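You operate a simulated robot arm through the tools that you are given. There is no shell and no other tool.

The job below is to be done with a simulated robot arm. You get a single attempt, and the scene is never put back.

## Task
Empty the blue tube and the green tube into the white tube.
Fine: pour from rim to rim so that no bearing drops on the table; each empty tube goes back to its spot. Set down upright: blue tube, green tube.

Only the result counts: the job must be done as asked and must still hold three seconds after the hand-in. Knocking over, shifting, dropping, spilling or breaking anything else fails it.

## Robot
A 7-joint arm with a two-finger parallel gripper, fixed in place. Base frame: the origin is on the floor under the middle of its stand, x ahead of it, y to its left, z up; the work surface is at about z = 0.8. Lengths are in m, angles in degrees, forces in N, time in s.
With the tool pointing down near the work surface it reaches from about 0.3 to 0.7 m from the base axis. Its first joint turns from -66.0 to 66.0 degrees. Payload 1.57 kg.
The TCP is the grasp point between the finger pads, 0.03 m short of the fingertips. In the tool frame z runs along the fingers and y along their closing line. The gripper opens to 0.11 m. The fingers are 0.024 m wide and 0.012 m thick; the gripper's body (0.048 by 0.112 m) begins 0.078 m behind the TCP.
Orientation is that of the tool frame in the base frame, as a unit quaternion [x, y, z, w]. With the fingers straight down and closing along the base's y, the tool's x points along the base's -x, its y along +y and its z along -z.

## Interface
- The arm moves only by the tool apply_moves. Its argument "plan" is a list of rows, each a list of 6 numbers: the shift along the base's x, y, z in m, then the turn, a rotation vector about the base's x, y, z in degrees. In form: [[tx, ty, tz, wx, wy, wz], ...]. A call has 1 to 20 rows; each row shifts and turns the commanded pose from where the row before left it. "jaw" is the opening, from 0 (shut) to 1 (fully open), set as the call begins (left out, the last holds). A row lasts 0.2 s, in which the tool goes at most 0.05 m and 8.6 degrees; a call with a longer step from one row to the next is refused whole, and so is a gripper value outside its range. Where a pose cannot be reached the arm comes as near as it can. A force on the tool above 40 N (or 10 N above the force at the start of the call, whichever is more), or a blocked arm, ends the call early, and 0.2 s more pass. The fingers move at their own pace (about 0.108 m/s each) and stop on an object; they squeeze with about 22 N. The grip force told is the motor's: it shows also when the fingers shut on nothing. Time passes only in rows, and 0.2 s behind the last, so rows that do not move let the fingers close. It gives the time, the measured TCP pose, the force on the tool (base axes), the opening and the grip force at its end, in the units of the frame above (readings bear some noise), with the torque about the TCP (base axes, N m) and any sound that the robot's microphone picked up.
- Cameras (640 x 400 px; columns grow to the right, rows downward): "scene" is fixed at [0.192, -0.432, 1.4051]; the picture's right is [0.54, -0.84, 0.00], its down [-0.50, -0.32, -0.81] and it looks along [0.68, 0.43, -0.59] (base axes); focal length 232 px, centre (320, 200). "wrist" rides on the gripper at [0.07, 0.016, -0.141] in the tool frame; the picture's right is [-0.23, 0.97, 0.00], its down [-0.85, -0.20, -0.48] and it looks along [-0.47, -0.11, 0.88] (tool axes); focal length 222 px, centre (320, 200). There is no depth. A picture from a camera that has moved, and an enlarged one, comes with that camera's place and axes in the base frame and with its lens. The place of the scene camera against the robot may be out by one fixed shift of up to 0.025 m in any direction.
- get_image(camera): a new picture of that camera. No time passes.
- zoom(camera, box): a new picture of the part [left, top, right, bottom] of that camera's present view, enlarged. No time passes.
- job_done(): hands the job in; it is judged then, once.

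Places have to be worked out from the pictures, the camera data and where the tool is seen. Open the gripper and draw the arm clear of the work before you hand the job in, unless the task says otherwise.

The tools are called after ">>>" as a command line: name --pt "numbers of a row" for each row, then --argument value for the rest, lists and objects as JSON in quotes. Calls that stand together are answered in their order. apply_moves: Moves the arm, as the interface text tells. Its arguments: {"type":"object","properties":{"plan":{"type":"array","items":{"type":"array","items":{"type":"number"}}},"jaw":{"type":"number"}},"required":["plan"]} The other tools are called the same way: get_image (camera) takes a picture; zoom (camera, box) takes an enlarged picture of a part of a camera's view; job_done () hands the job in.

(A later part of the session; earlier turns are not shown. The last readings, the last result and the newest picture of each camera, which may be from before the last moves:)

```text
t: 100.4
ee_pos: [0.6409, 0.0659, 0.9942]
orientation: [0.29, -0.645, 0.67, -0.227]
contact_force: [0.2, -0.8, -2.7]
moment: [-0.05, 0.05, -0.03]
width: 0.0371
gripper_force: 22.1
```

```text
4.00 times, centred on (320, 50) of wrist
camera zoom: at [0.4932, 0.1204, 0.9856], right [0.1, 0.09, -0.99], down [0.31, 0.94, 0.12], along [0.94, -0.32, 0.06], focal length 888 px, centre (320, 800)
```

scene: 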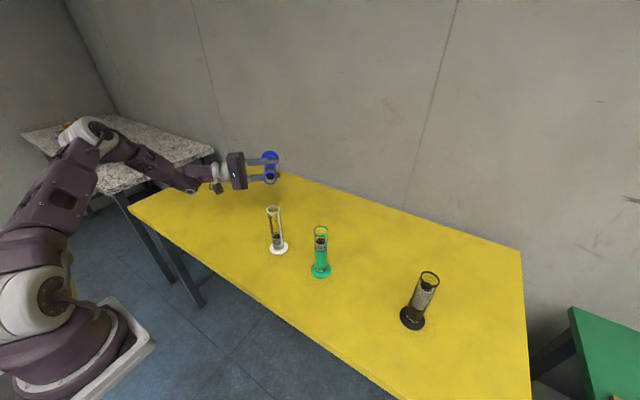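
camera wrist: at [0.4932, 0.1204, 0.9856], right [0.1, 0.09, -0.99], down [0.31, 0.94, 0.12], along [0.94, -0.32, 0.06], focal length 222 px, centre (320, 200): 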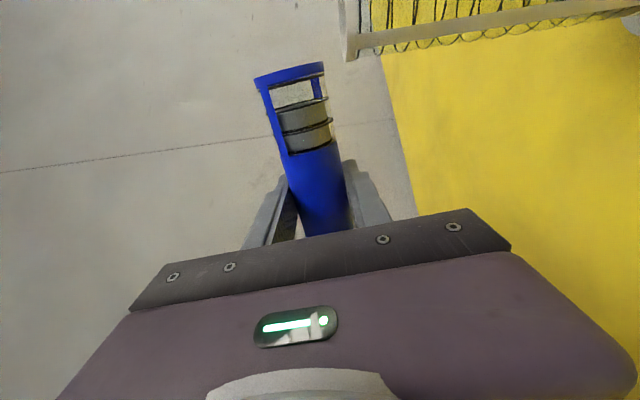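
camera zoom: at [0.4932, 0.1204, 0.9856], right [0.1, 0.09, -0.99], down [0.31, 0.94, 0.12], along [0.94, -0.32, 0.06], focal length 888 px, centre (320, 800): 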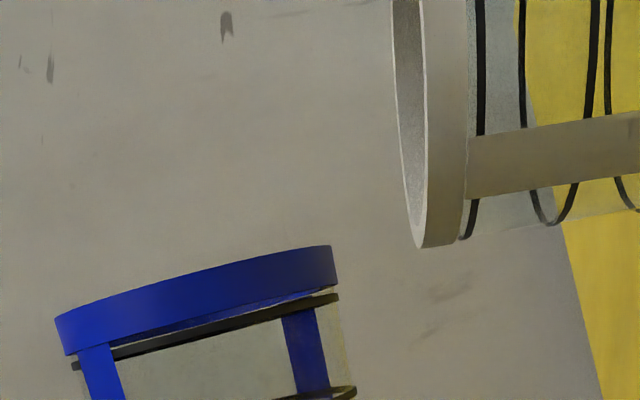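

Model and picture agree to about 1 mm, with white's rim at z≈0.971 and the lip about 12 mm above it. I'll lower to a gap of about 5 mm and recheck before pouring.

>>> apply_moves --pt "-0.0003 -0.0002 -0.0035 0 0 0" --pt "-0.0003 -0.0003 -0.0035 0 0 0" --pt "0 0 0 0 0 0"

>>> zoom --camera "wrist" --box '[240, 0, 400, 100]'

>>> zoom --camera "scene" --box '[240, 170, 310, 220]'

```text
t: 101.2
ee_pos: [0.6409, 0.0658, 0.9868]
orientation: [0.289, -0.645, 0.67, -0.227]
contact_force: [-0.6, 0.2, -2.0]
moment: [-0.04, 0.1, 0.01]
width: 0.0372
gripper_force: 21.9
```

```text
4.00 times, centred on (320, 50) of wrist
camera zoom: at [0.4927, 0.1202, 0.9793], right [0.1, 0.09, -0.99], down [0.31, 0.94, 0.12], along [0.94, -0.32, 0.06], focal length 888 px, centre (320, 800)
```

zoom: 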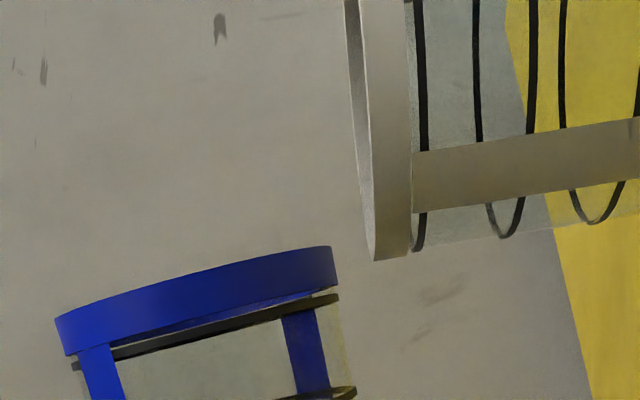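

```text
8.00 times, centred on (275, 195) of scene
camera zoom: at [0.1921, -0.432, 1.4051], right [0.54, -0.84, 0.0], down [-0.5, -0.32, -0.81], along [0.68, 0.43, -0.59], focal length 1854 px, centre (680, 240)
```

zoom: 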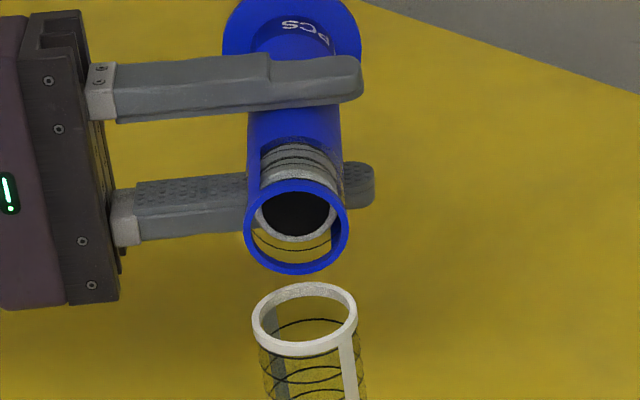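

Gap is about 5 mm and the alignment is good. Now I'll pour in one smooth motion, pivoting about the lip from 85° to about 161° and then holding.

>>> apply_moves --pt "-0.0019 -0.0018 0.0117 5.79 -6.23 0" --pt "-0.0032 -0.0029 0.0112 5.79 -6.23 0" --pt "-0.0043 -0.004 0.0104 5.79 -6.23 0" --pt "-0.0054 -0.005 0.0094 5.79 -6.23 0" --pt "-0.0064 -0.0059 0.0082 5.79 -6.23 0" --pt "-0.0072 -0.0067 0.0068 5.79 -6.23 0" --pt "-0.0079 -0.0073 0.0053 5.79 -6.23 0" --pt "-0.0084 -0.0078 0.0037 5.79 -6.23 0" --pt "-0.0087 -0.008 0.0019 5.79 -6.23 0" --pt "0 0 0 0 0 0" --pt "0 0 0 0 0 0" --pt "0 0 0 0 0 0" --pt "0 0 0 0 0 0"

>>> zoom --camera "scene" --box '[230, 150, 326, 270]'

>>> get_image --camera "wrist"

```text
t: 104.0
ee_pos: [0.589, 0.0146, 1.0561]
orientation: [0.171, 0.686, -0.385, 0.592]
contact_force: [0.4, -0.2, -3.1]
moment: [0.03, 0.01, -0.03]
width: 0.0371
gripper_force: 22.4
```

```text
3.33 times, centred on (278, 210) of scene
camera zoom: at [0.1921, -0.432, 1.4051], right [0.54, -0.84, 0.0], down [-0.5, -0.32, -0.81], along [0.68, 0.43, -0.59], focal length 772 px, centre (460, 167)
```

zoom: 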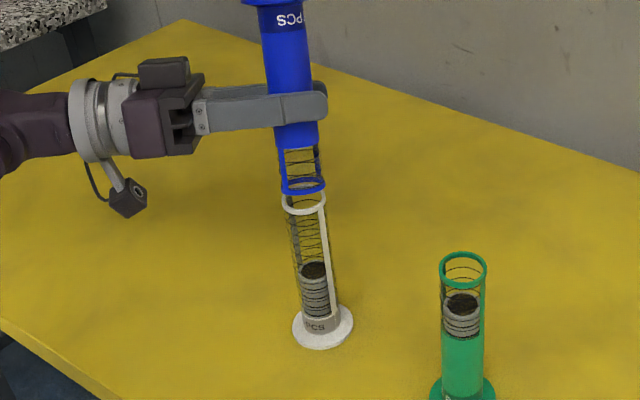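

```text
taken
camera wrist: at [0.487, 0.1136, 0.9861], right [0.73, 0.68, -0.1], down [-0.26, 0.41, 0.87], along [0.63, -0.61, 0.48], focal length 222 px, centre (320, 200)
```

wrist: 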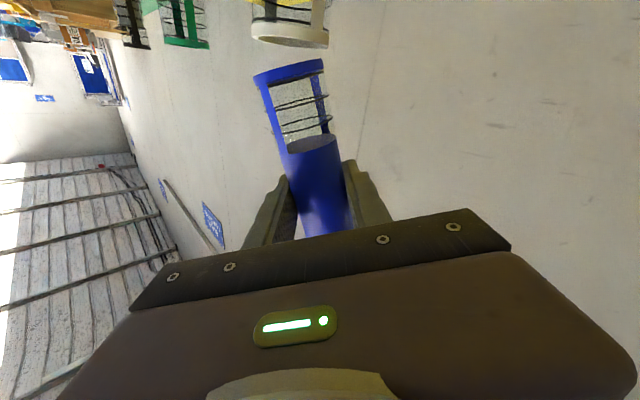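

The bearings appear to have dropped into white and blue looks empty. I'll zoom to confirm.

>>> zoom --camera "scene" --box '[260, 185, 300, 255]'

>>> zoom --camera "wrist" --box '[230, 0, 350, 150]'

>>> get_image --camera "scene"

```text
5.71 times, centred on (280, 220) of scene
camera zoom: at [0.1921, -0.432, 1.4051], right [0.54, -0.84, 0.0], down [-0.5, -0.32, -0.81], along [0.68, 0.43, -0.59], focal length 1324 px, centre (549, 86)
```

zoom: 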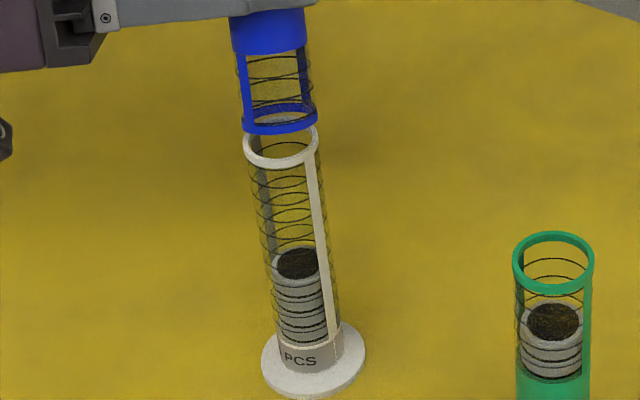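

```text
2.67 times, centred on (290, 75) of wrist
camera zoom: at [0.487, 0.1136, 0.9861], right [0.73, 0.68, -0.1], down [-0.26, 0.41, 0.87], along [0.63, -0.61, 0.48], focal length 592 px, centre (400, 533)
```

zoom: 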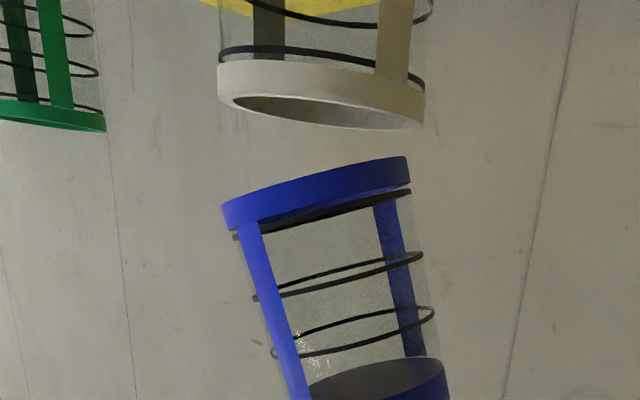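

```text
taken
```

scene: 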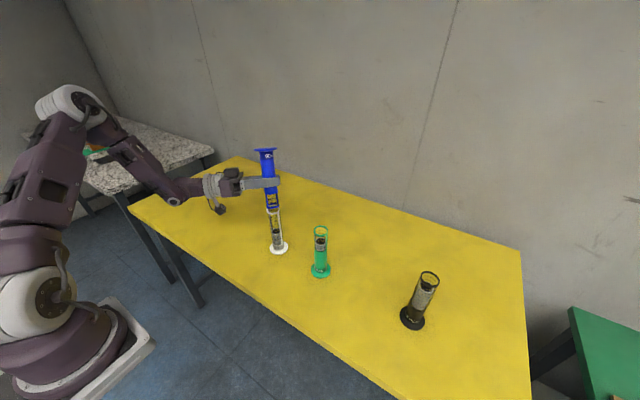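

White now holds five bearings, blue is empty, and nothing is on the table. I'll lift blue clear of white and roll it back upright.

>>> apply_moves --pt "0.006 0.006 0.03 0 0 0" --pt "0.014 0.014 0.03 0 0 0" --pt "0.008 0.008 0 -5.74 6.16 0" --pt "0.008 0.008 0 -5.74 6.16 0" --pt "0.008 0.008 0 -5.74 6.16 0" --pt "0.008 0.008 0 -5.74 6.16 0" --pt "0 0.006 0 -5.74 6.16 0" --pt "0 0.006 0 -5.74 6.16 0" --pt "0 0.006 0 -5.74 6.16 0" --pt "0 0.006 0 -5.74 6.16 0" --pt "0 0.006 0 -5.74 6.16 0" --pt "0 0 0 0 0 0"

>>> apply_moves --pt "0 0 0 -5.74 6.16 0" --pt "0 0 0 -5.74 6.16 0" --pt "0 0 0 -5.74 6.16 0" --pt "0 0 0 -5.74 6.16 0" --pt "0 0 0 -5.74 6.16 0" --pt "0 0 0 -5.74 6.16 0" --pt "0 0 0 -5.74 6.16 0" --pt "0 0 0 -5.74 6.16 0" --pt "0 0 0 -5.74 6.16 0" --pt "0 0 0 -5.74 6.16 0" --pt "0 0 0 0 0 0"

>>> get_image --camera "scene"

>>> get_image --camera "wrist"

```text
t: 106.6
ee_pos: [0.6399, 0.096, 1.1166]
orientation: [0.285, -0.646, 0.669, -0.232]
contact_force: [-0.1, 0.9, -2.2]
moment: [-0.01, 0.05, -0.01]
width: 0.0374
gripper_force: 21.7
```

```text
t: 109.0
ee_pos: [0.6412, 0.0967, 1.1156]
orientation: [0.646, -0.286, 0.651, 0.276]
contact_force: [-0.6, 0.3, -2.7]
moment: [-0.03, 0.03, -0.02]
width: 0.0372
gripper_force: 22.2
```

```text
taken
```

scene: 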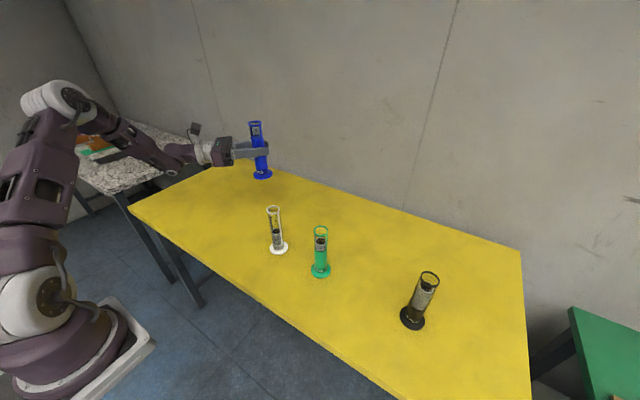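

```text
taken
camera wrist: at [0.5314, 0.1881, 1.1866], right [-0.71, -0.66, -0.24], down [-0.17, 0.49, -0.85], along [0.68, -0.56, -0.46], focal length 222 px, centre (320, 200)
```

wrist: 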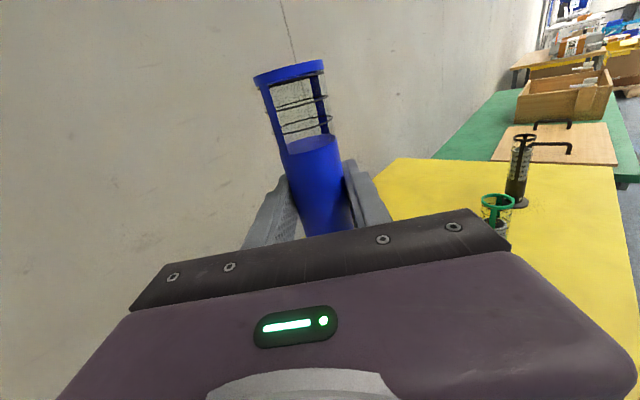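

Blue is upright again. I'll return it above its original spot and lower to just over the table.

>>> apply_moves --pt "-0.0173 0.0182 -0.0289 -0.27 0.29 0" --pt "-0.0173 0.0182 -0.0289 0 0 0" --pt "-0.0173 0.0182 -0.0289 0 0 0" --pt "-0.0174 0.0181 -0.0289 0 0 0" --pt "0 0 -0.025 0 0 0" --pt "0 0 -0.025 0 0 0" --pt "0 0 -0.025 0 0 0" --pt "0 0 -0.02 0 0 0" --pt "0 0 -0.006 0 0 0" --pt "0 0 0 0 0 0"

>>> get_image --camera "wrist"

>>> zoom --camera "scene" --box '[150, 150, 310, 260]'

```text
t: 111.2
ee_pos: [0.5696, 0.1694, 0.8994]
orientation: [0.646, -0.286, 0.651, 0.278]
contact_force: [0.0, 0.2, -1.7]
moment: [-0.04, 0.0, 0.01]
width: 0.0371
gripper_force: 21.6
```

```text
taken
camera wrist: at [0.4613, 0.2614, 0.9701], right [-0.71, -0.66, -0.24], down [-0.17, 0.49, -0.85], along [0.68, -0.56, -0.46], focal length 222 px, centre (320, 200)
```

wrist: 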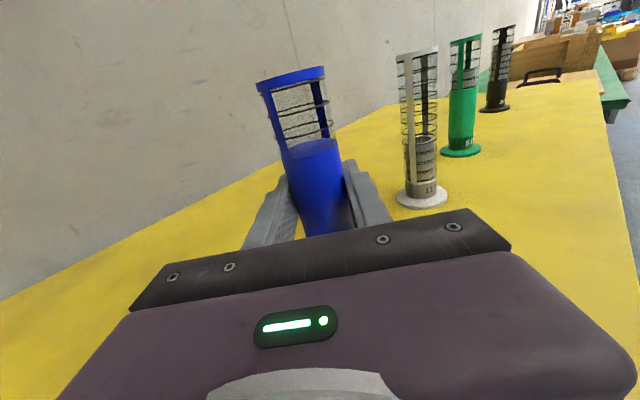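

```text
3.64 times, centred on (230, 205) of scene
camera zoom: at [0.1921, -0.432, 1.4051], right [0.54, -0.84, 0.0], down [-0.5, -0.32, -0.81], along [0.68, 0.43, -0.59], focal length 843 px, centre (647, 182)
```

zoom: 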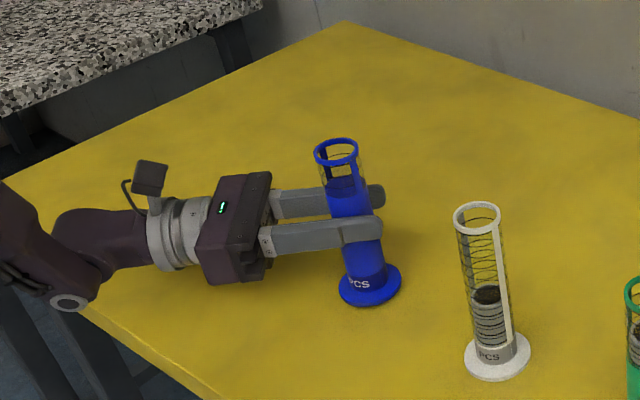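

In the wrist view the blue rim looks slightly lower than when first gripped. I'll zoom to check whether the tube slipped in the grip.

>>> zoom --camera "wrist" --box '[240, 40, 360, 160]'

>>> zoom --camera "scene" --box '[215, 180, 275, 240]'

```text
3.33 times, centred on (300, 100) of wrist
camera zoom: at [0.4613, 0.2614, 0.9701], right [-0.71, -0.66, -0.24], down [-0.17, 0.49, -0.85], along [0.68, -0.56, -0.46], focal length 740 px, centre (387, 533)
```

zoom: 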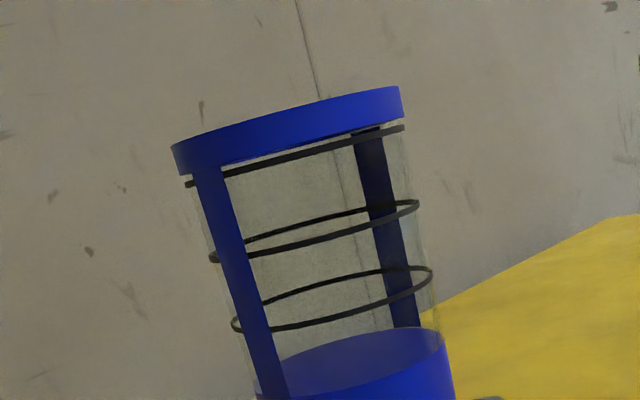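

```text
6.67 times, centred on (245, 210) of scene
camera zoom: at [0.1921, -0.432, 1.4051], right [0.54, -0.84, 0.0], down [-0.5, -0.32, -0.81], along [0.68, 0.43, -0.59], focal length 1545 px, centre (820, 133)
```

zoom: 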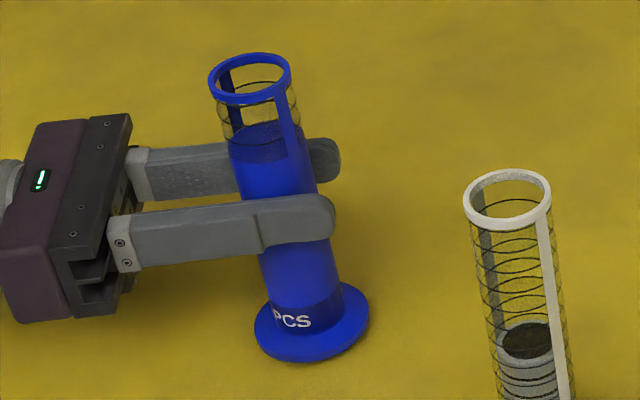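

The tube slid down about 5 mm in the grip without tilting, so its base is now about 3 mm above the table. I'll correct x by +2 mm and lower gently while watching the force.

>>> apply_moves --pt "0.001 0 -0.001 0 0 0" --pt "0.001 0 -0.001 0 0 0" --pt "0 0 0 0 0 0"

>>> apply_moves --pt "0 0 -0.001 0 0 0" --pt "0 0 0 0 0 0"

```text
t: 112.0
ee_pos: [0.5725, 0.1689, 0.8965]
orientation: [0.646, -0.286, 0.65, 0.278]
contact_force: [-0.2, -0.2, -2.6]
moment: [-0.05, 0.04, 0.01]
width: 0.0369
gripper_force: 22.5
```

```text
t: 112.6
ee_pos: [0.5711, 0.1697, 0.8962]
orientation: [0.647, -0.285, 0.65, 0.279]
contact_force: [-0.4, -0.5, -1.1]
moment: [-0.14, 0.11, -0.04]
width: 0.037
gripper_force: 22.0
```

Force and moment suggest the base is just touching. I'll go down one more millimetre and read again.

>>> apply_moves --pt "0 0 -0.001 0 0 0" --pt "0 0 0 0 0 0"

>>> zoom --camera "scene" --box '[215, 180, 275, 240]'

>>> zoom --camera "wrist" --box '[240, 40, 360, 160]'

```text
t: 113.2
ee_pos: [0.5728, 0.1697, 0.8968]
orientation: [0.646, -0.285, 0.652, 0.278]
contact_force: [-4.0, 1.0, 12.5]
moment: [-0.28, 0.51, -0.12]
width: 0.037
gripper_force: 22.1
```

```text
6.67 times, centred on (245, 210) of scene
camera zoom: at [0.1917, -0.432, 1.4051], right [0.54, -0.84, 0.0], down [-0.5, -0.32, -0.81], along [0.68, 0.43, -0.59], focal length 1545 px, centre (820, 133)
```

zoom: 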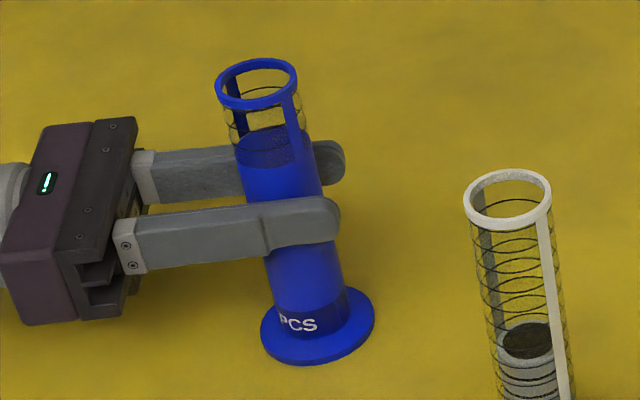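

```text
3.33 times, centred on (300, 100) of wrist
camera zoom: at [0.4634, 0.2613, 0.9667], right [-0.71, -0.66, -0.24], down [-0.17, 0.49, -0.85], along [0.68, -0.57, -0.46], focal length 740 px, centre (387, 533)
```

zoom: 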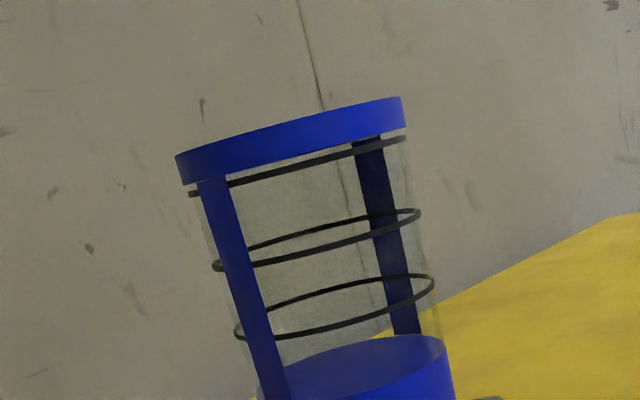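

The base is pressing on the table (12 N) and the tube leans about 1° in the hand. I'll relieve the press by 1 mm and rotate 1° back so it stands flat before release.

>>> apply_moves --pt "0 0 0.001 -0.7 0.75 0" --pt "0 0 0 0 0 0"

```text
t: 113.8
ee_pos: [0.5723, 0.1695, 0.8957]
orientation: [0.65, -0.279, 0.648, 0.284]
contact_force: [1.0, 2.2, 1.8]
moment: [0.07, -0.2, 0.04]
width: 0.0371
gripper_force: 22.0
```

The load is now light and balanced. Opening the gripper.

>>> apply_moves --pt "0 0 0 0 0 0" --pt "0 0 0 0 0 0" --pt "0 0 0 0 0 0" --pt "0 0 0 0 0 0" --jaw 1

>>> get_image --camera "wrist"

>>> zoom --camera "scene" --box '[215, 180, 275, 240]'

```text
t: 114.8
ee_pos: [0.5735, 0.1686, 0.8962]
orientation: [0.649, -0.279, 0.648, 0.284]
contact_force: [-0.8, 0.1, 0.3]
moment: [-0.01, -0.02, 0.0]
width: 0.1103
gripper_force: 0.0
```

```text
taken
camera wrist: at [0.4648, 0.2617, 0.9676], right [-0.71, -0.67, -0.22], down [-0.18, 0.48, -0.86], along [0.68, -0.57, -0.47], focal length 222 px, centre (320, 200)
```

wrist: 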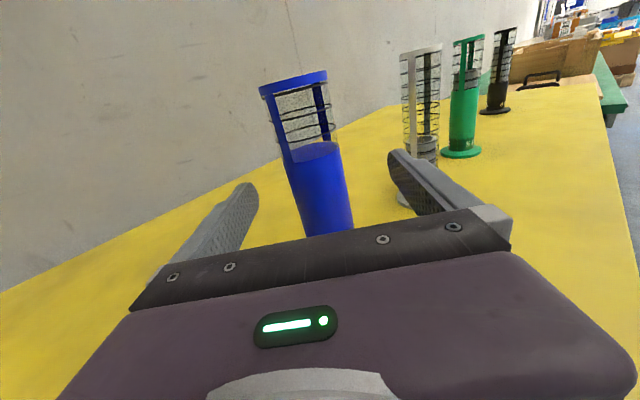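

```text
6.67 times, centred on (245, 210) of scene
camera zoom: at [0.192, -0.432, 1.4051], right [0.54, -0.84, 0.0], down [-0.5, -0.32, -0.81], along [0.68, 0.43, -0.59], focal length 1545 px, centre (820, 133)
```

zoom: 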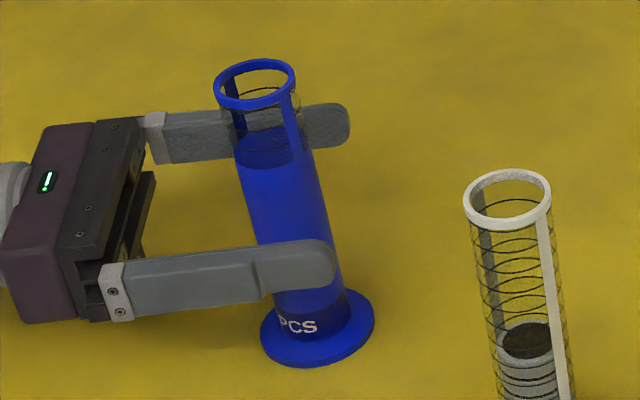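

Blue stands upright and empty within about 2 mm of its original spot. I'll raise the gripper straight up, clear of it.

>>> apply_moves --pt "0 0 0.02 0 0 0" --pt "0 0 0.03 0 0 0" --pt "0 0 0.04 0 0 0" --pt "0 0 0.04 0 0 0" --pt "0 0 0.04 0 0 0" --pt "0 0 0.04 0 0 0" --pt "0 0 0.04 0 0 0" --pt "0 0 0 0 0 0"

>>> get_image --camera "scene"

```text
t: 116.6
ee_pos: [0.5724, 0.1703, 1.1439]
orientation: [0.649, -0.279, 0.648, 0.283]
contact_force: [-0.5, 0.2, -0.4]
moment: [0.02, -0.01, 0.02]
width: 0.1101
gripper_force: 0.1
```

```text
taken
```

scene: 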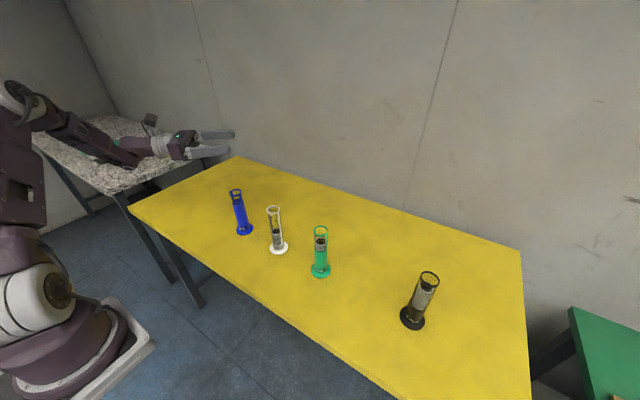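

Everything stands as it should. Next I'll unwind the roll (+180° back to camera-down) at this height before going over to green.

>>> apply_moves --pt "0 0 0.002 5.6 -5.98 0" --pt "0 0 0.002 5.6 -5.98 0" --pt "0 0 0.002 5.6 -5.98 0" --pt "0 0 0.002 5.6 -5.98 0" --pt "0 0 0.002 5.6 -5.98 0" --pt "0 0 0.002 5.6 -5.98 0" --pt "0 0 0.002 5.6 -5.98 0" --pt "0 0 0.002 5.6 -5.98 0" --pt "0 0 0.002 5.6 -5.98 0" --pt "0 0 0.002 5.6 -5.98 0" --pt "0 0 0.002 5.6 -5.98 0" --pt "0 0 0 0 0 0"

>>> apply_moves --pt "0 0 0 5.6 -5.98 0" --pt "0 0 0 5.6 -5.98 0" --pt "0 0 0 5.6 -5.98 0" --pt "0 0 0 5.6 -5.98 0" --pt "0 0 0 5.6 -5.98 0" --pt "0 0 0 5.6 -5.98 0" --pt "0 0 0 5.6 -5.98 0" --pt "0 0 0 5.6 -5.98 0" --pt "0 0 0 5.6 -5.98 0" --pt "0 0 0 5.6 -5.98 0" --pt "0 0 0 5.6 -5.98 0" --pt "0 0 0 0 0 0"

```text
t: 119.2
ee_pos: [0.5705, 0.1695, 1.1686]
orientation: [0.26, -0.658, 0.658, -0.258]
contact_force: [-0.5, -0.3, -0.9]
moment: [-0.01, 0.02, -0.01]
width: 0.1099
gripper_force: 0.1
```

```text
t: 121.8
ee_pos: [0.5721, 0.1691, 1.1683]
orientation: [0.281, 0.65, -0.281, 0.648]
contact_force: [-0.3, 0.0, -0.4]
moment: [0.02, 0.03, 0.01]
width: 0.1102
gripper_force: 0.0
```

Camera-down again with no warnings. I'll pitch the tool down to about 40°, yaw back to straight ahead, and then travel across toward green.

>>> apply_moves --pt "0 0 0 6.08 5.69 0" --pt "0 0 0 6.08 5.69 0" --pt "0 0 0 6.08 5.69 0" --pt "0 0 0 6.08 5.69 0" --pt "0 0 0 6.08 5.69 0" --pt "0 0 0 6.08 5.69 0" --pt "0 0 0 0 0 0"

>>> apply_moves --pt "0 -0.02 0 0 0 8" --pt "0 -0.025 0 0 0 8" --pt "0 -0.025 0 0 0 8" --pt "0 -0.025 0 0 0 8" --pt "0 -0.025 0 0 0 8" --pt "0 -0.025 0 0 0 7" --pt "0 0 0 0 0 0"

>>> get_image --camera "scene"

```text
t: 123.4
ee_pos: [0.5734, 0.1707, 1.1684]
orientation: [0.373, 0.863, -0.136, 0.313]
contact_force: [-0.5, -1.1, -0.3]
moment: [-0.02, 0.01, 0.01]
width: 0.11
gripper_force: 0.1
```

```text
t: 125.0
ee_pos: [0.5716, 0.025, 1.1688]
orientation: [-0.001, 0.94, 0.002, 0.342]
contact_force: [0.0, -0.8, -0.2]
moment: [0.01, -0.02, -0.02]
width: 0.1098
gripper_force: 0.0
```

```text
taken
```

scene: 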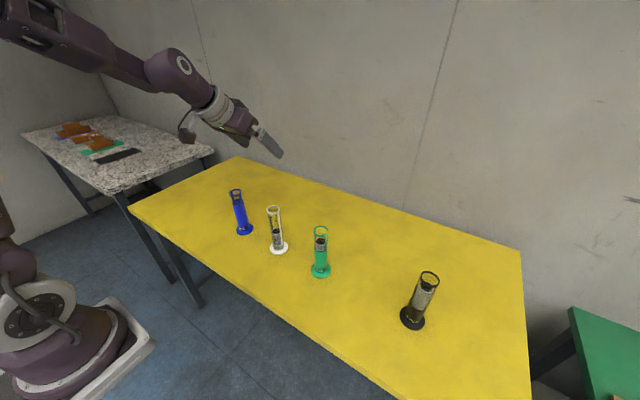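

Posture is good at yaw 0. Continuing across to above green with yaw +47.

>>> apply_moves --pt "0 -0.0241 0 0 0 5.9" --pt "0 -0.0241 0 0 0 5.9" --pt "0 -0.0241 0 0 0 5.9" --pt "0 -0.0241 0 0 0 5.9" --pt "0 -0.0241 0 0 0 5.9" --pt "0 -0.0241 0 0 0 5.9" --pt "0 -0.0241 0 0 0 5.9" --pt "0 -0.0243 0 0 0 5.7" --pt "0 0 0 0 0 0"

>>> get_image --camera "scene"

>>> get_image --camera "wrist"

```text
t: 127.0
ee_pos: [0.5737, -0.1685, 1.1702]
orientation: [-0.377, 0.861, 0.137, 0.314]
contact_force: [0.1, 0.7, -0.5]
moment: [-0.02, 0.01, 0.0]
width: 0.1103
gripper_force: 0.1
```

```text
taken
```

scene: 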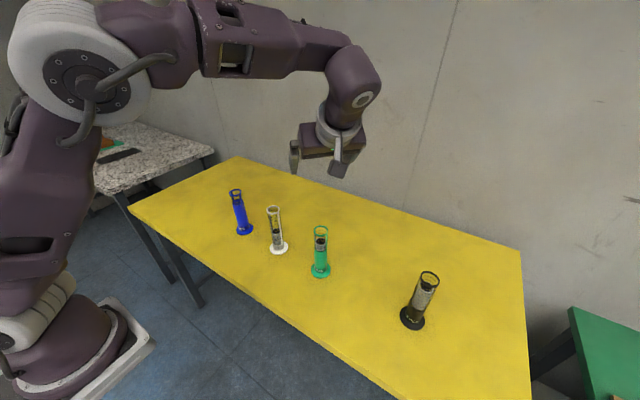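

```text
taken
camera wrist: at [0.4642, -0.2633, 1.234], right [-0.6, 0.79, 0.15], down [0.38, 0.12, 0.92], along [0.7, 0.6, -0.37], focal length 222 px, centre (320, 200)
```

wrist: 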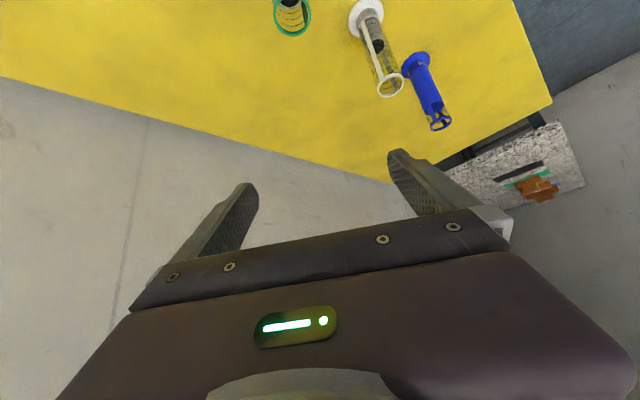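

The mirrored posture looks natural. Pitching up to horizontal now.

>>> apply_moves --pt "0 0 0 6.11 -5.66 0" --pt "0 0 0 6.11 -5.66 0" --pt "0 0 0 6.11 -5.66 0" --pt "0 0 0 0 0 0"

>>> apply_moves --pt "0 0 0 6.11 -5.66 0" --pt "0 0 0 6.11 -5.66 0" --pt "0 0 0 6.11 -5.66 0" --pt "0 0 0 0 0 0"

>>> get_image --camera "scene"

```text
t: 128.0
ee_pos: [0.5742, -0.1684, 1.1688]
orientation: [-0.338, 0.772, 0.215, 0.493]
contact_force: [-0.7, -0.7, 0.5]
moment: [0.03, -0.02, 0.0]
width: 0.1098
gripper_force: 0.1
```

```text
t: 129.0
ee_pos: [0.5726, -0.1687, 1.1696]
orientation: [-0.283, 0.648, 0.282, 0.648]
contact_force: [-0.5, 0.7, 0.9]
moment: [-0.01, 0.01, -0.02]
width: 0.1102
gripper_force: 0.1
```

```text
taken
```

scene: 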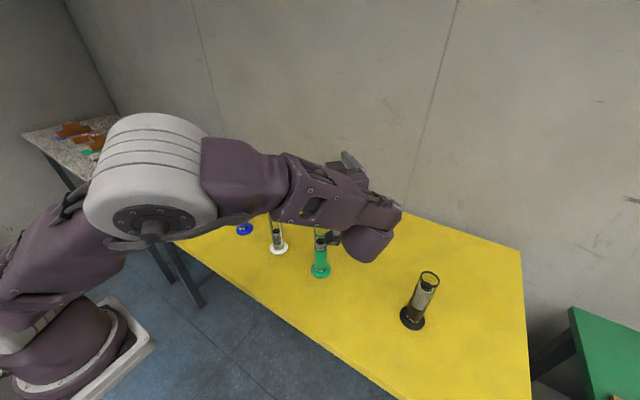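

Horizontal with camera down, yaw +47, no warnings. Now I'll roll +180° to bring the camera on top, in two stages.

>>> apply_moves --pt "0 0 0 5.58 6.0 0" --pt "0 0 0 5.58 6.0 0" --pt "0 0 0 5.58 6.0 0" --pt "0 0 0 5.58 6.0 0" --pt "0 0 0 5.58 6.0 0" --pt "0 0 0 0 0 0"

>>> apply_moves --pt "0 0 0 5.58 6.0 0" --pt "0 0 0 5.58 6.0 0" --pt "0 0 0 5.58 6.0 0" --pt "0 0 0 5.58 6.0 0" --pt "0 0 0 5.58 6.0 0" --pt "0 0 0 5.58 6.0 0" --pt "0 0 0 5.58 6.0 0" --pt "0 0 0 5.58 6.0 0" --pt "0 0 0 0 0 0"

```text
t: 130.4
ee_pos: [0.574, -0.1679, 1.1687]
orientation: [-0.038, 0.706, 0.493, 0.508]
contact_force: [-0.7, 0.0, 0.7]
moment: [-0.01, -0.01, 0.01]
width: 0.1103
gripper_force: 0.1
```

```text
t: 132.4
ee_pos: [0.5736, -0.1693, 1.1694]
orientation: [0.351, 0.613, 0.69, 0.161]
contact_force: [0.9, -0.5, -1.0]
moment: [0.0, -0.01, 0.0]
width: 0.1101
gripper_force: 0.0
```

No warnings so far. Finishing the remaining 74° of roll.

>>> apply_moves --pt "0 0 0 5.58 6.0 0" --pt "0 0 0 5.58 6.0 0" --pt "0 0 0 5.58 6.0 0" --pt "0 0 0 5.58 6.0 0" --pt "0 0 0 5.58 6.0 0" --pt "0 0 0 5.58 6.0 0" --pt "0 0 0 5.58 6.0 0" --pt "0 0 0 5.58 6.0 0" --pt "0 0 0 5.31 5.71 0" --pt "0 0 0 0 0 0"

>>> get_image --camera "scene"

>>> get_image --camera "wrist"

```text
t: 134.6
ee_pos: [0.574, -0.1677, 1.168]
orientation: [0.648, 0.281, 0.649, -0.281]
contact_force: [-0.5, -0.3, 0.5]
moment: [0.01, 0.01, 0.0]
width: 0.1099
gripper_force: 0.1
```

```text
taken
```

scene: 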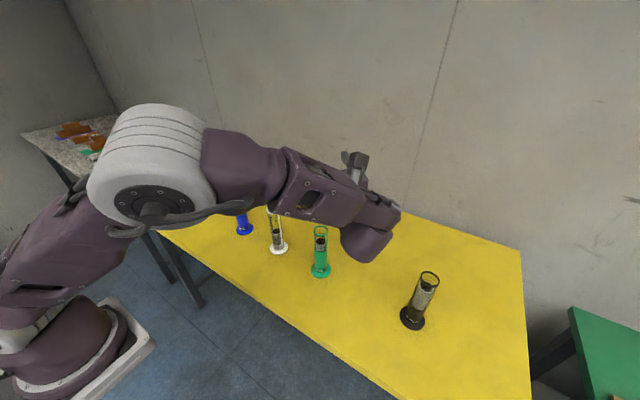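

```text
taken
camera wrist: at [0.4884, -0.2828, 1.2392], right [0.71, -0.67, -0.23], down [-0.47, -0.21, -0.86], along [0.52, 0.72, -0.47], focal length 222 px, centre (320, 200)
```

wrist: 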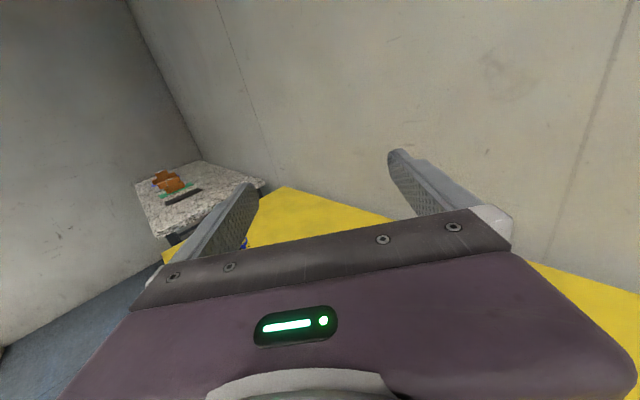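

Camera on top, horizontal, yaw +47. I'll do the mirrored dry run beside white: move to about (0.615, -0.044, 1.08) and roll negatively in stages.

>>> apply_moves --pt "0.0103 0.031 -0.022 0 0 0" --pt "0.0103 0.031 -0.022 0 0 0" --pt "0.0103 0.031 -0.022 0 0 0" --pt "0.0103 0.031 -0.022 0 0 0" --pt "0 0 0 -5.6 -5.98 0" --pt "0 0 0 -5.6 -5.98 0" --pt "0 0 0 -5.6 -5.98 0" --pt "0 0 0 -5.6 -5.98 0" --pt "0 0 0 -5.6 -5.98 0" --pt "0 0 0 -5.6 -5.98 0" --pt "0 0 0 0 0 0"

>>> apply_moves --pt "0 0 0 -5.6 -5.98 0" --pt "0 0 0 -5.6 -5.98 0" --pt "0 0 0 -5.6 -5.98 0" --pt "0 0 0 -5.6 -5.98 0" --pt "0 0 0 -5.6 -5.98 0" --pt "0 0 0 -5.6 -5.98 0" --pt "0 0 0 -5.6 -5.98 0" --pt "0 0 0 -5.6 -5.98 0" --pt "0 0 0 0 0 0"

>>> get_image --camera "scene"

>>> get_image --camera "wrist"

```text
t: 137.0
ee_pos: [0.6147, -0.0447, 1.0811]
orientation: [0.471, 0.527, 0.707, 0.016]
contact_force: [0.3, -0.5, 0.3]
moment: [0.01, -0.01, 0.0]
width: 0.1098
gripper_force: 0.1
```

```text
t: 139.0
ee_pos: [0.6137, -0.044, 1.0808]
orientation: [0.111, 0.699, 0.585, 0.396]
contact_force: [-0.2, 1.0, 0.2]
moment: [-0.03, -0.03, 0.0]
width: 0.1103
gripper_force: 0.0
```

```text
taken
```

scene: 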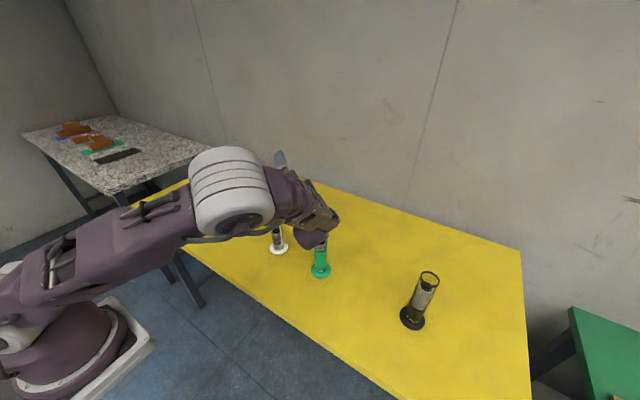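

```text
taken
camera wrist: at [0.4663, -0.1001, 1.067], right [-0.15, 0.14, 0.98], down [0.3, -0.94, 0.18], along [0.94, 0.32, 0.1], focal length 222 px, centre (320, 200)
```

wrist: 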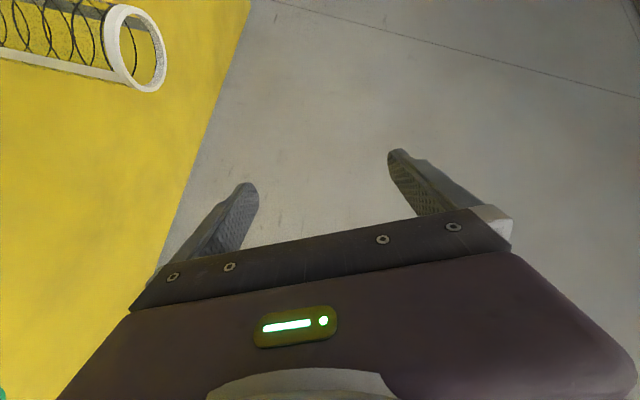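

Good to 115° of roll, and the wrist camera sees white's rim. I'll check the rest of the roll to near inversion.

>>> apply_moves --pt "-0.003 0.003 0 -5.6 -5.98 0" --pt "-0.003 0.003 0 -5.6 -5.98 0" --pt "-0.004 0.004 0 -5.6 -5.98 0" --pt "-0.004 0.004 0 -5.6 -5.98 0" --pt "-0.004 0.004 0 -5.6 -5.98 0" --pt "-0.004 0.004 -0.01 -5.6 -5.98 0" --pt "-0.004 0.004 -0.01 -5.6 -5.98 0" --pt "0 0 0 0 0 0"

```text
t: 140.8
ee_pos: [0.5871, -0.0197, 1.0609]
orientation: [-0.237, 0.667, 0.323, 0.628]
contact_force: [-0.9, 0.0, -0.1]
moment: [0.0, -0.02, 0.02]
width: 0.1099
gripper_force: 0.1
```

Full pour range is reachable on this side too. I'll raise and roll back to camera-up over green.

>>> apply_moves --pt "0 -0.005 0.045 5.61 5.98 0" --pt "-0.002 -0.03 0.035 5.61 5.98 0" --pt "-0.003 -0.038 0.005 5.61 5.98 0" --pt "-0.004 -0.038 0 5.61 5.98 0" --pt "-0.004 -0.037 0 5.61 5.98 0" --pt "0 0 0 5.61 5.98 0" --pt "0 0 0 5.61 5.98 0" --pt "0 0 0 5.61 5.98 0" --pt "0 0 0 5.61 5.98 0" --pt "0 0 0 5.61 5.98 0" --pt "0 0 0 0 0 0"

>>> apply_moves --pt "0 0 0 5.61 5.98 0" --pt "0 0 0 5.61 5.98 0" --pt "0 0 0 5.61 5.98 0" --pt "0 0 0 5.61 5.98 0" --pt "0 0 0 5.61 5.98 0" --pt "0 0 0 5.61 5.98 0" --pt "0 0 0 5.61 5.98 0" --pt "0 0 0 5.61 5.98 0" --pt "0 0 0 5.61 5.98 0" --pt "0 0 0 5.61 5.98 0" --pt "0 0 0 5.61 5.98 0" --pt "0 0 0 0 0 0"

>>> get_image --camera "wrist"

```text
t: 143.2
ee_pos: [0.574, -0.1663, 1.1451]
orientation: [0.26, 0.658, 0.658, 0.26]
contact_force: [0.2, -0.1, 1.1]
moment: [0.0, 0.03, -0.02]
width: 0.11
gripper_force: 0.0
```

```text
t: 145.8
ee_pos: [0.5737, -0.1663, 1.1459]
orientation: [0.649, 0.281, 0.649, -0.281]
contact_force: [-0.2, 0.0, -0.1]
moment: [-0.01, 0.03, 0.03]
width: 0.1102
gripper_force: 0.0
```

```text
taken
camera wrist: at [0.4897, -0.2807, 1.2163], right [0.71, -0.67, -0.23], down [-0.47, -0.21, -0.86], along [0.52, 0.72, -0.47], focal length 222 px, centre (320, 200)
```

wrist: 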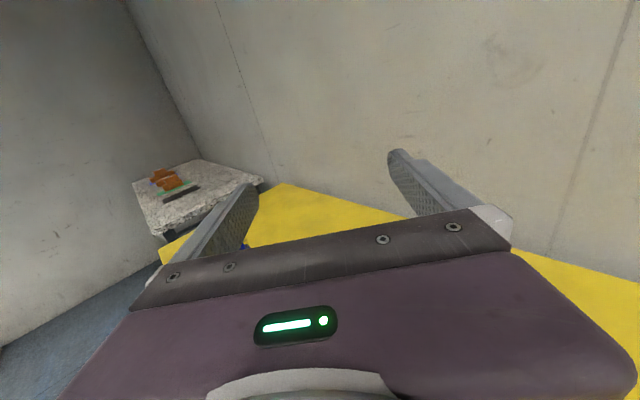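

Orientation is exact. I'll lower to just above green's rim and measure its centre.

>>> apply_moves --pt "-0.0012 -0.0004 -0.036 0 0 0" --pt "-0.0012 -0.0004 -0.036 0 0 0" --pt "-0.0012 -0.0004 -0.036 0 0 0" --pt "-0.0011 -0.0005 -0.035 0 0 0" --pt "0 0 0 0 0 0"

>>> get_image --camera "wrist"

>>> zoom --camera "wrist" --box '[270, 190, 390, 250]'

>>> get_image --camera "scene"

```text
t: 147.0
ee_pos: [0.5709, -0.168, 1.0012]
orientation: [0.648, 0.281, 0.65, -0.281]
contact_force: [0.6, 0.2, -0.3]
moment: [0.01, 0.01, 0.01]
width: 0.1101
gripper_force: 0.1
```

```text
taken
camera wrist: at [0.4863, -0.2823, 1.0726], right [0.71, -0.67, -0.23], down [-0.47, -0.21, -0.86], along [0.52, 0.71, -0.47], focal length 222 px, centre (320, 200)
```

wrist: 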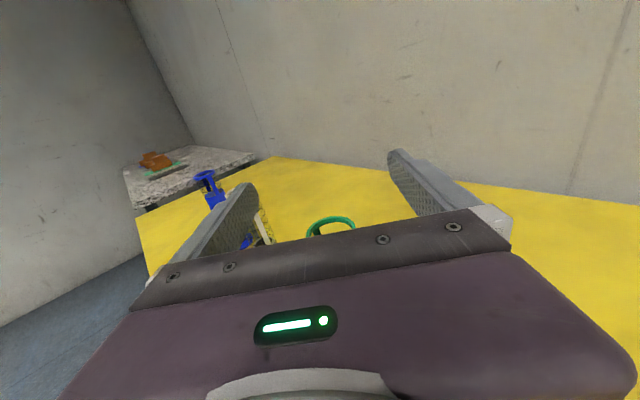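

```text
5.33 times, centred on (330, 220) of wrist
camera zoom: at [0.4863, -0.2823, 1.0726], right [0.71, -0.67, -0.23], down [-0.47, -0.21, -0.86], along [0.52, 0.71, -0.47], focal length 1185 px, centre (267, 93)
```

zoom: 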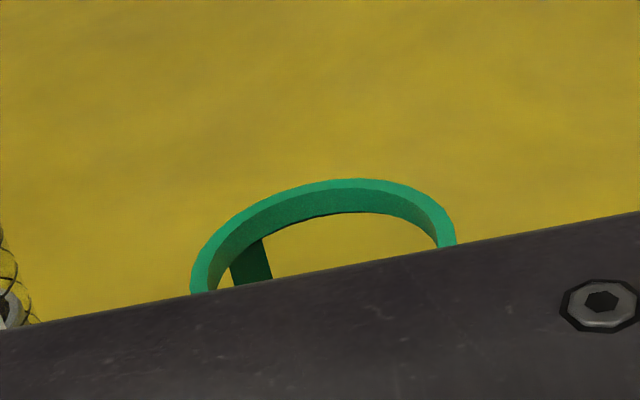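

```text
taken
```

scene: 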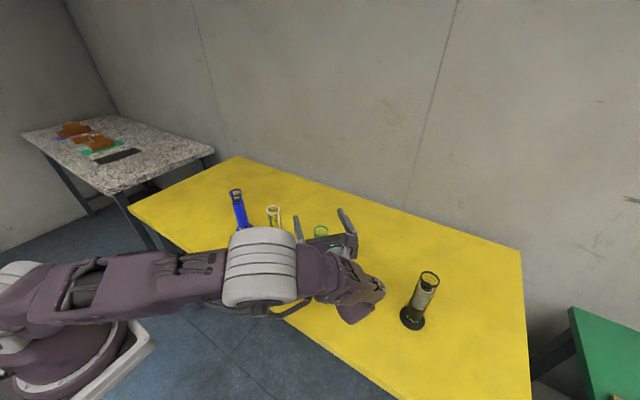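

Green's rim centre is about 6 mm nearer the palm than the TCP and centred across the jaws to under 1 mm. I'll correct along the tool axis and descend to z≈0.89.

>>> apply_moves --pt "-0.0038 -0.004 -0.01 0 0 0" --pt "0 0 -0.025 0 0 0" --pt "0 0 -0.025 0 0 0" --pt "0 0 -0.025 0 0 0" --pt "0 0 -0.025 0 0 0" --pt "0 0 0 0 0 0"

>>> get_image --camera "wrist"

>>> get_image --camera "scene"

```text
t: 148.4
ee_pos: [0.5671, -0.172, 0.8927]
orientation: [0.648, 0.282, 0.65, -0.281]
contact_force: [0.5, -0.2, -0.2]
moment: [0.0, -0.01, 0.03]
width: 0.1101
gripper_force: 0.1
```

```text
taken
camera wrist: at [0.4818, -0.2851, 0.9638], right [0.71, -0.67, -0.23], down [-0.47, -0.21, -0.86], along [0.52, 0.71, -0.47], focal length 222 px, centre (320, 200)
```

wrist: 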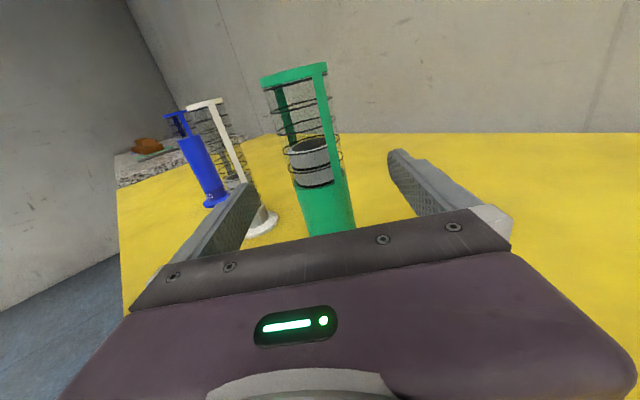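

```text
taken
```

scene: 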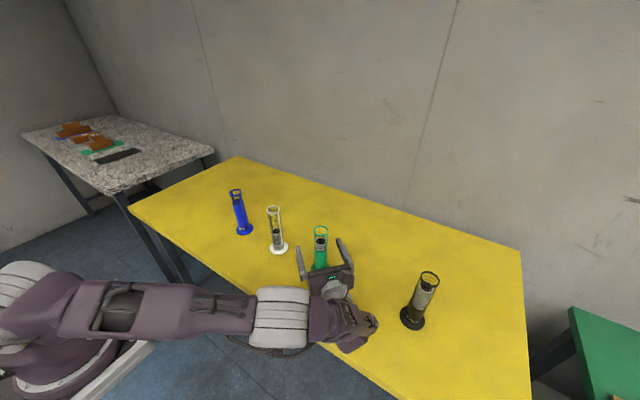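

The jacket's top edge is right at pad height, so I'd like to grip slightly lower. I'll zoom to see the bearings and edge, then lower about 14 mm.

>>> zoom --camera "wrist" --box '[240, 50, 380, 240]'

>>> apply_moves --pt "0 0 -0.007 0 0 0" --pt "0 0 -0.007 0 0 0" --pt "0 0 0 0 0 0"

>>> zoom --camera "wrist" --box '[180, 30, 460, 240]'

>>> zoom --camera "scene" --box '[260, 200, 400, 340]'

```text
2.11 times, centred on (310, 145) of wrist
camera zoom: at [0.4818, -0.2851, 0.9638], right [0.71, -0.67, -0.23], down [-0.47, -0.21, -0.86], along [0.52, 0.71, -0.47], focal length 468 px, centre (341, 316)
```

zoom: 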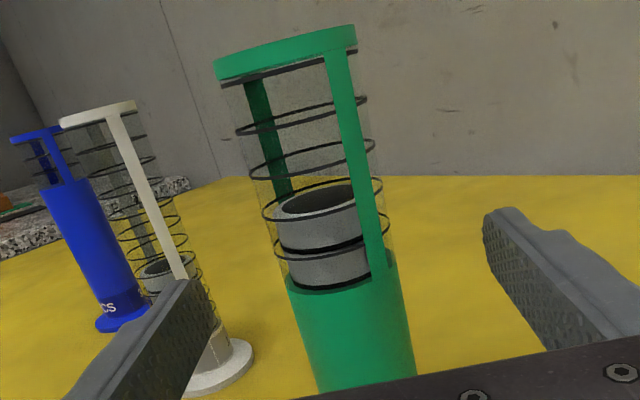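

```text
t: 149.2
ee_pos: [0.5653, -0.1717, 0.8782]
orientation: [0.648, 0.281, 0.65, -0.281]
contact_force: [0.0, -0.1, 0.4]
moment: [-0.03, 0.0, 0.03]
width: 0.11
gripper_force: 0.0
```

```text
1.90 times, centred on (320, 135) of wrist
camera zoom: at [0.4814, -0.2857, 0.9493], right [0.71, -0.67, -0.23], down [-0.47, -0.21, -0.86], along [0.52, 0.71, -0.47], focal length 423 px, centre (320, 324)
```

zoom: 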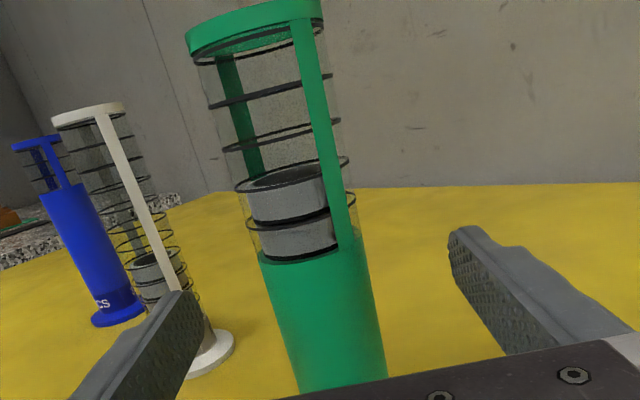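

```text
2.86 times, centred on (330, 270) of scene
camera zoom: at [0.192, -0.432, 1.4051], right [0.54, -0.84, 0.0], down [-0.5, -0.32, -0.81], along [0.68, 0.43, -0.59], focal length 662 px, centre (291, 0)
```

zoom: 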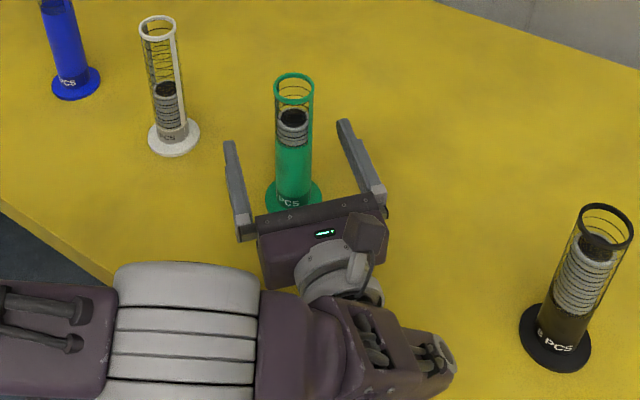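

Green has two bearings above its raised floor and stands centred between the fingers. The pads are now fully on the jacket (TCP z=0.878), so I'll close the gripper.

>>> apply_moves --pt "0 0 0 0 0 0" --pt "0 0 0 0 0 0" --pt "0 0 0 0 0 0" --pt "0 0 0 0 0 0" --pt "0 0 0 0 0 0" --jaw 0

>>> zoom --camera "wrist" --box '[180, 30, 460, 240]'

>>> zoom --camera "scene" --box '[290, 215, 350, 290]'

```text
t: 150.4
ee_pos: [0.5673, -0.1718, 0.8788]
orientation: [0.648, 0.282, 0.649, -0.282]
contact_force: [-1.3, 1.0, 0.1]
moment: [0.05, 0.22, 0.04]
width: 0.0367
gripper_force: 22.4
```

```text
1.90 times, centred on (320, 135) of wrist
camera zoom: at [0.4814, -0.2857, 0.9494], right [0.71, -0.67, -0.23], down [-0.47, -0.21, -0.86], along [0.52, 0.71, -0.47], focal length 423 px, centre (320, 324)
```

zoom: 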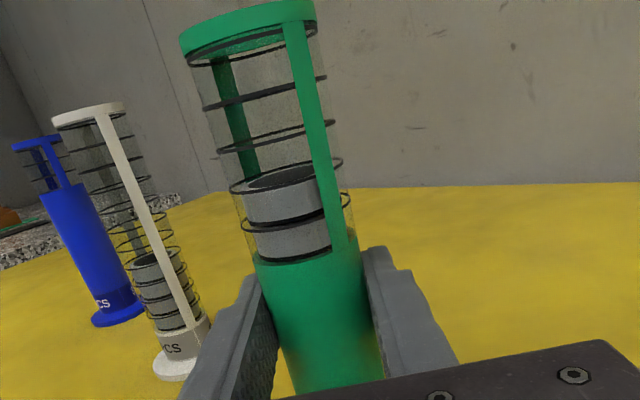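

```text
5.33 times, centred on (320, 252) of scene
camera zoom: at [0.192, -0.432, 1.4051], right [0.54, -0.84, 0.0], down [-0.5, -0.32, -0.81], along [0.68, 0.43, -0.59], focal length 1236 px, centre (320, -80)
```

zoom: 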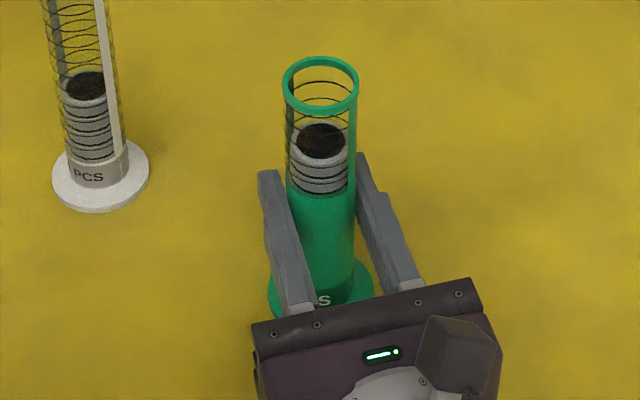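

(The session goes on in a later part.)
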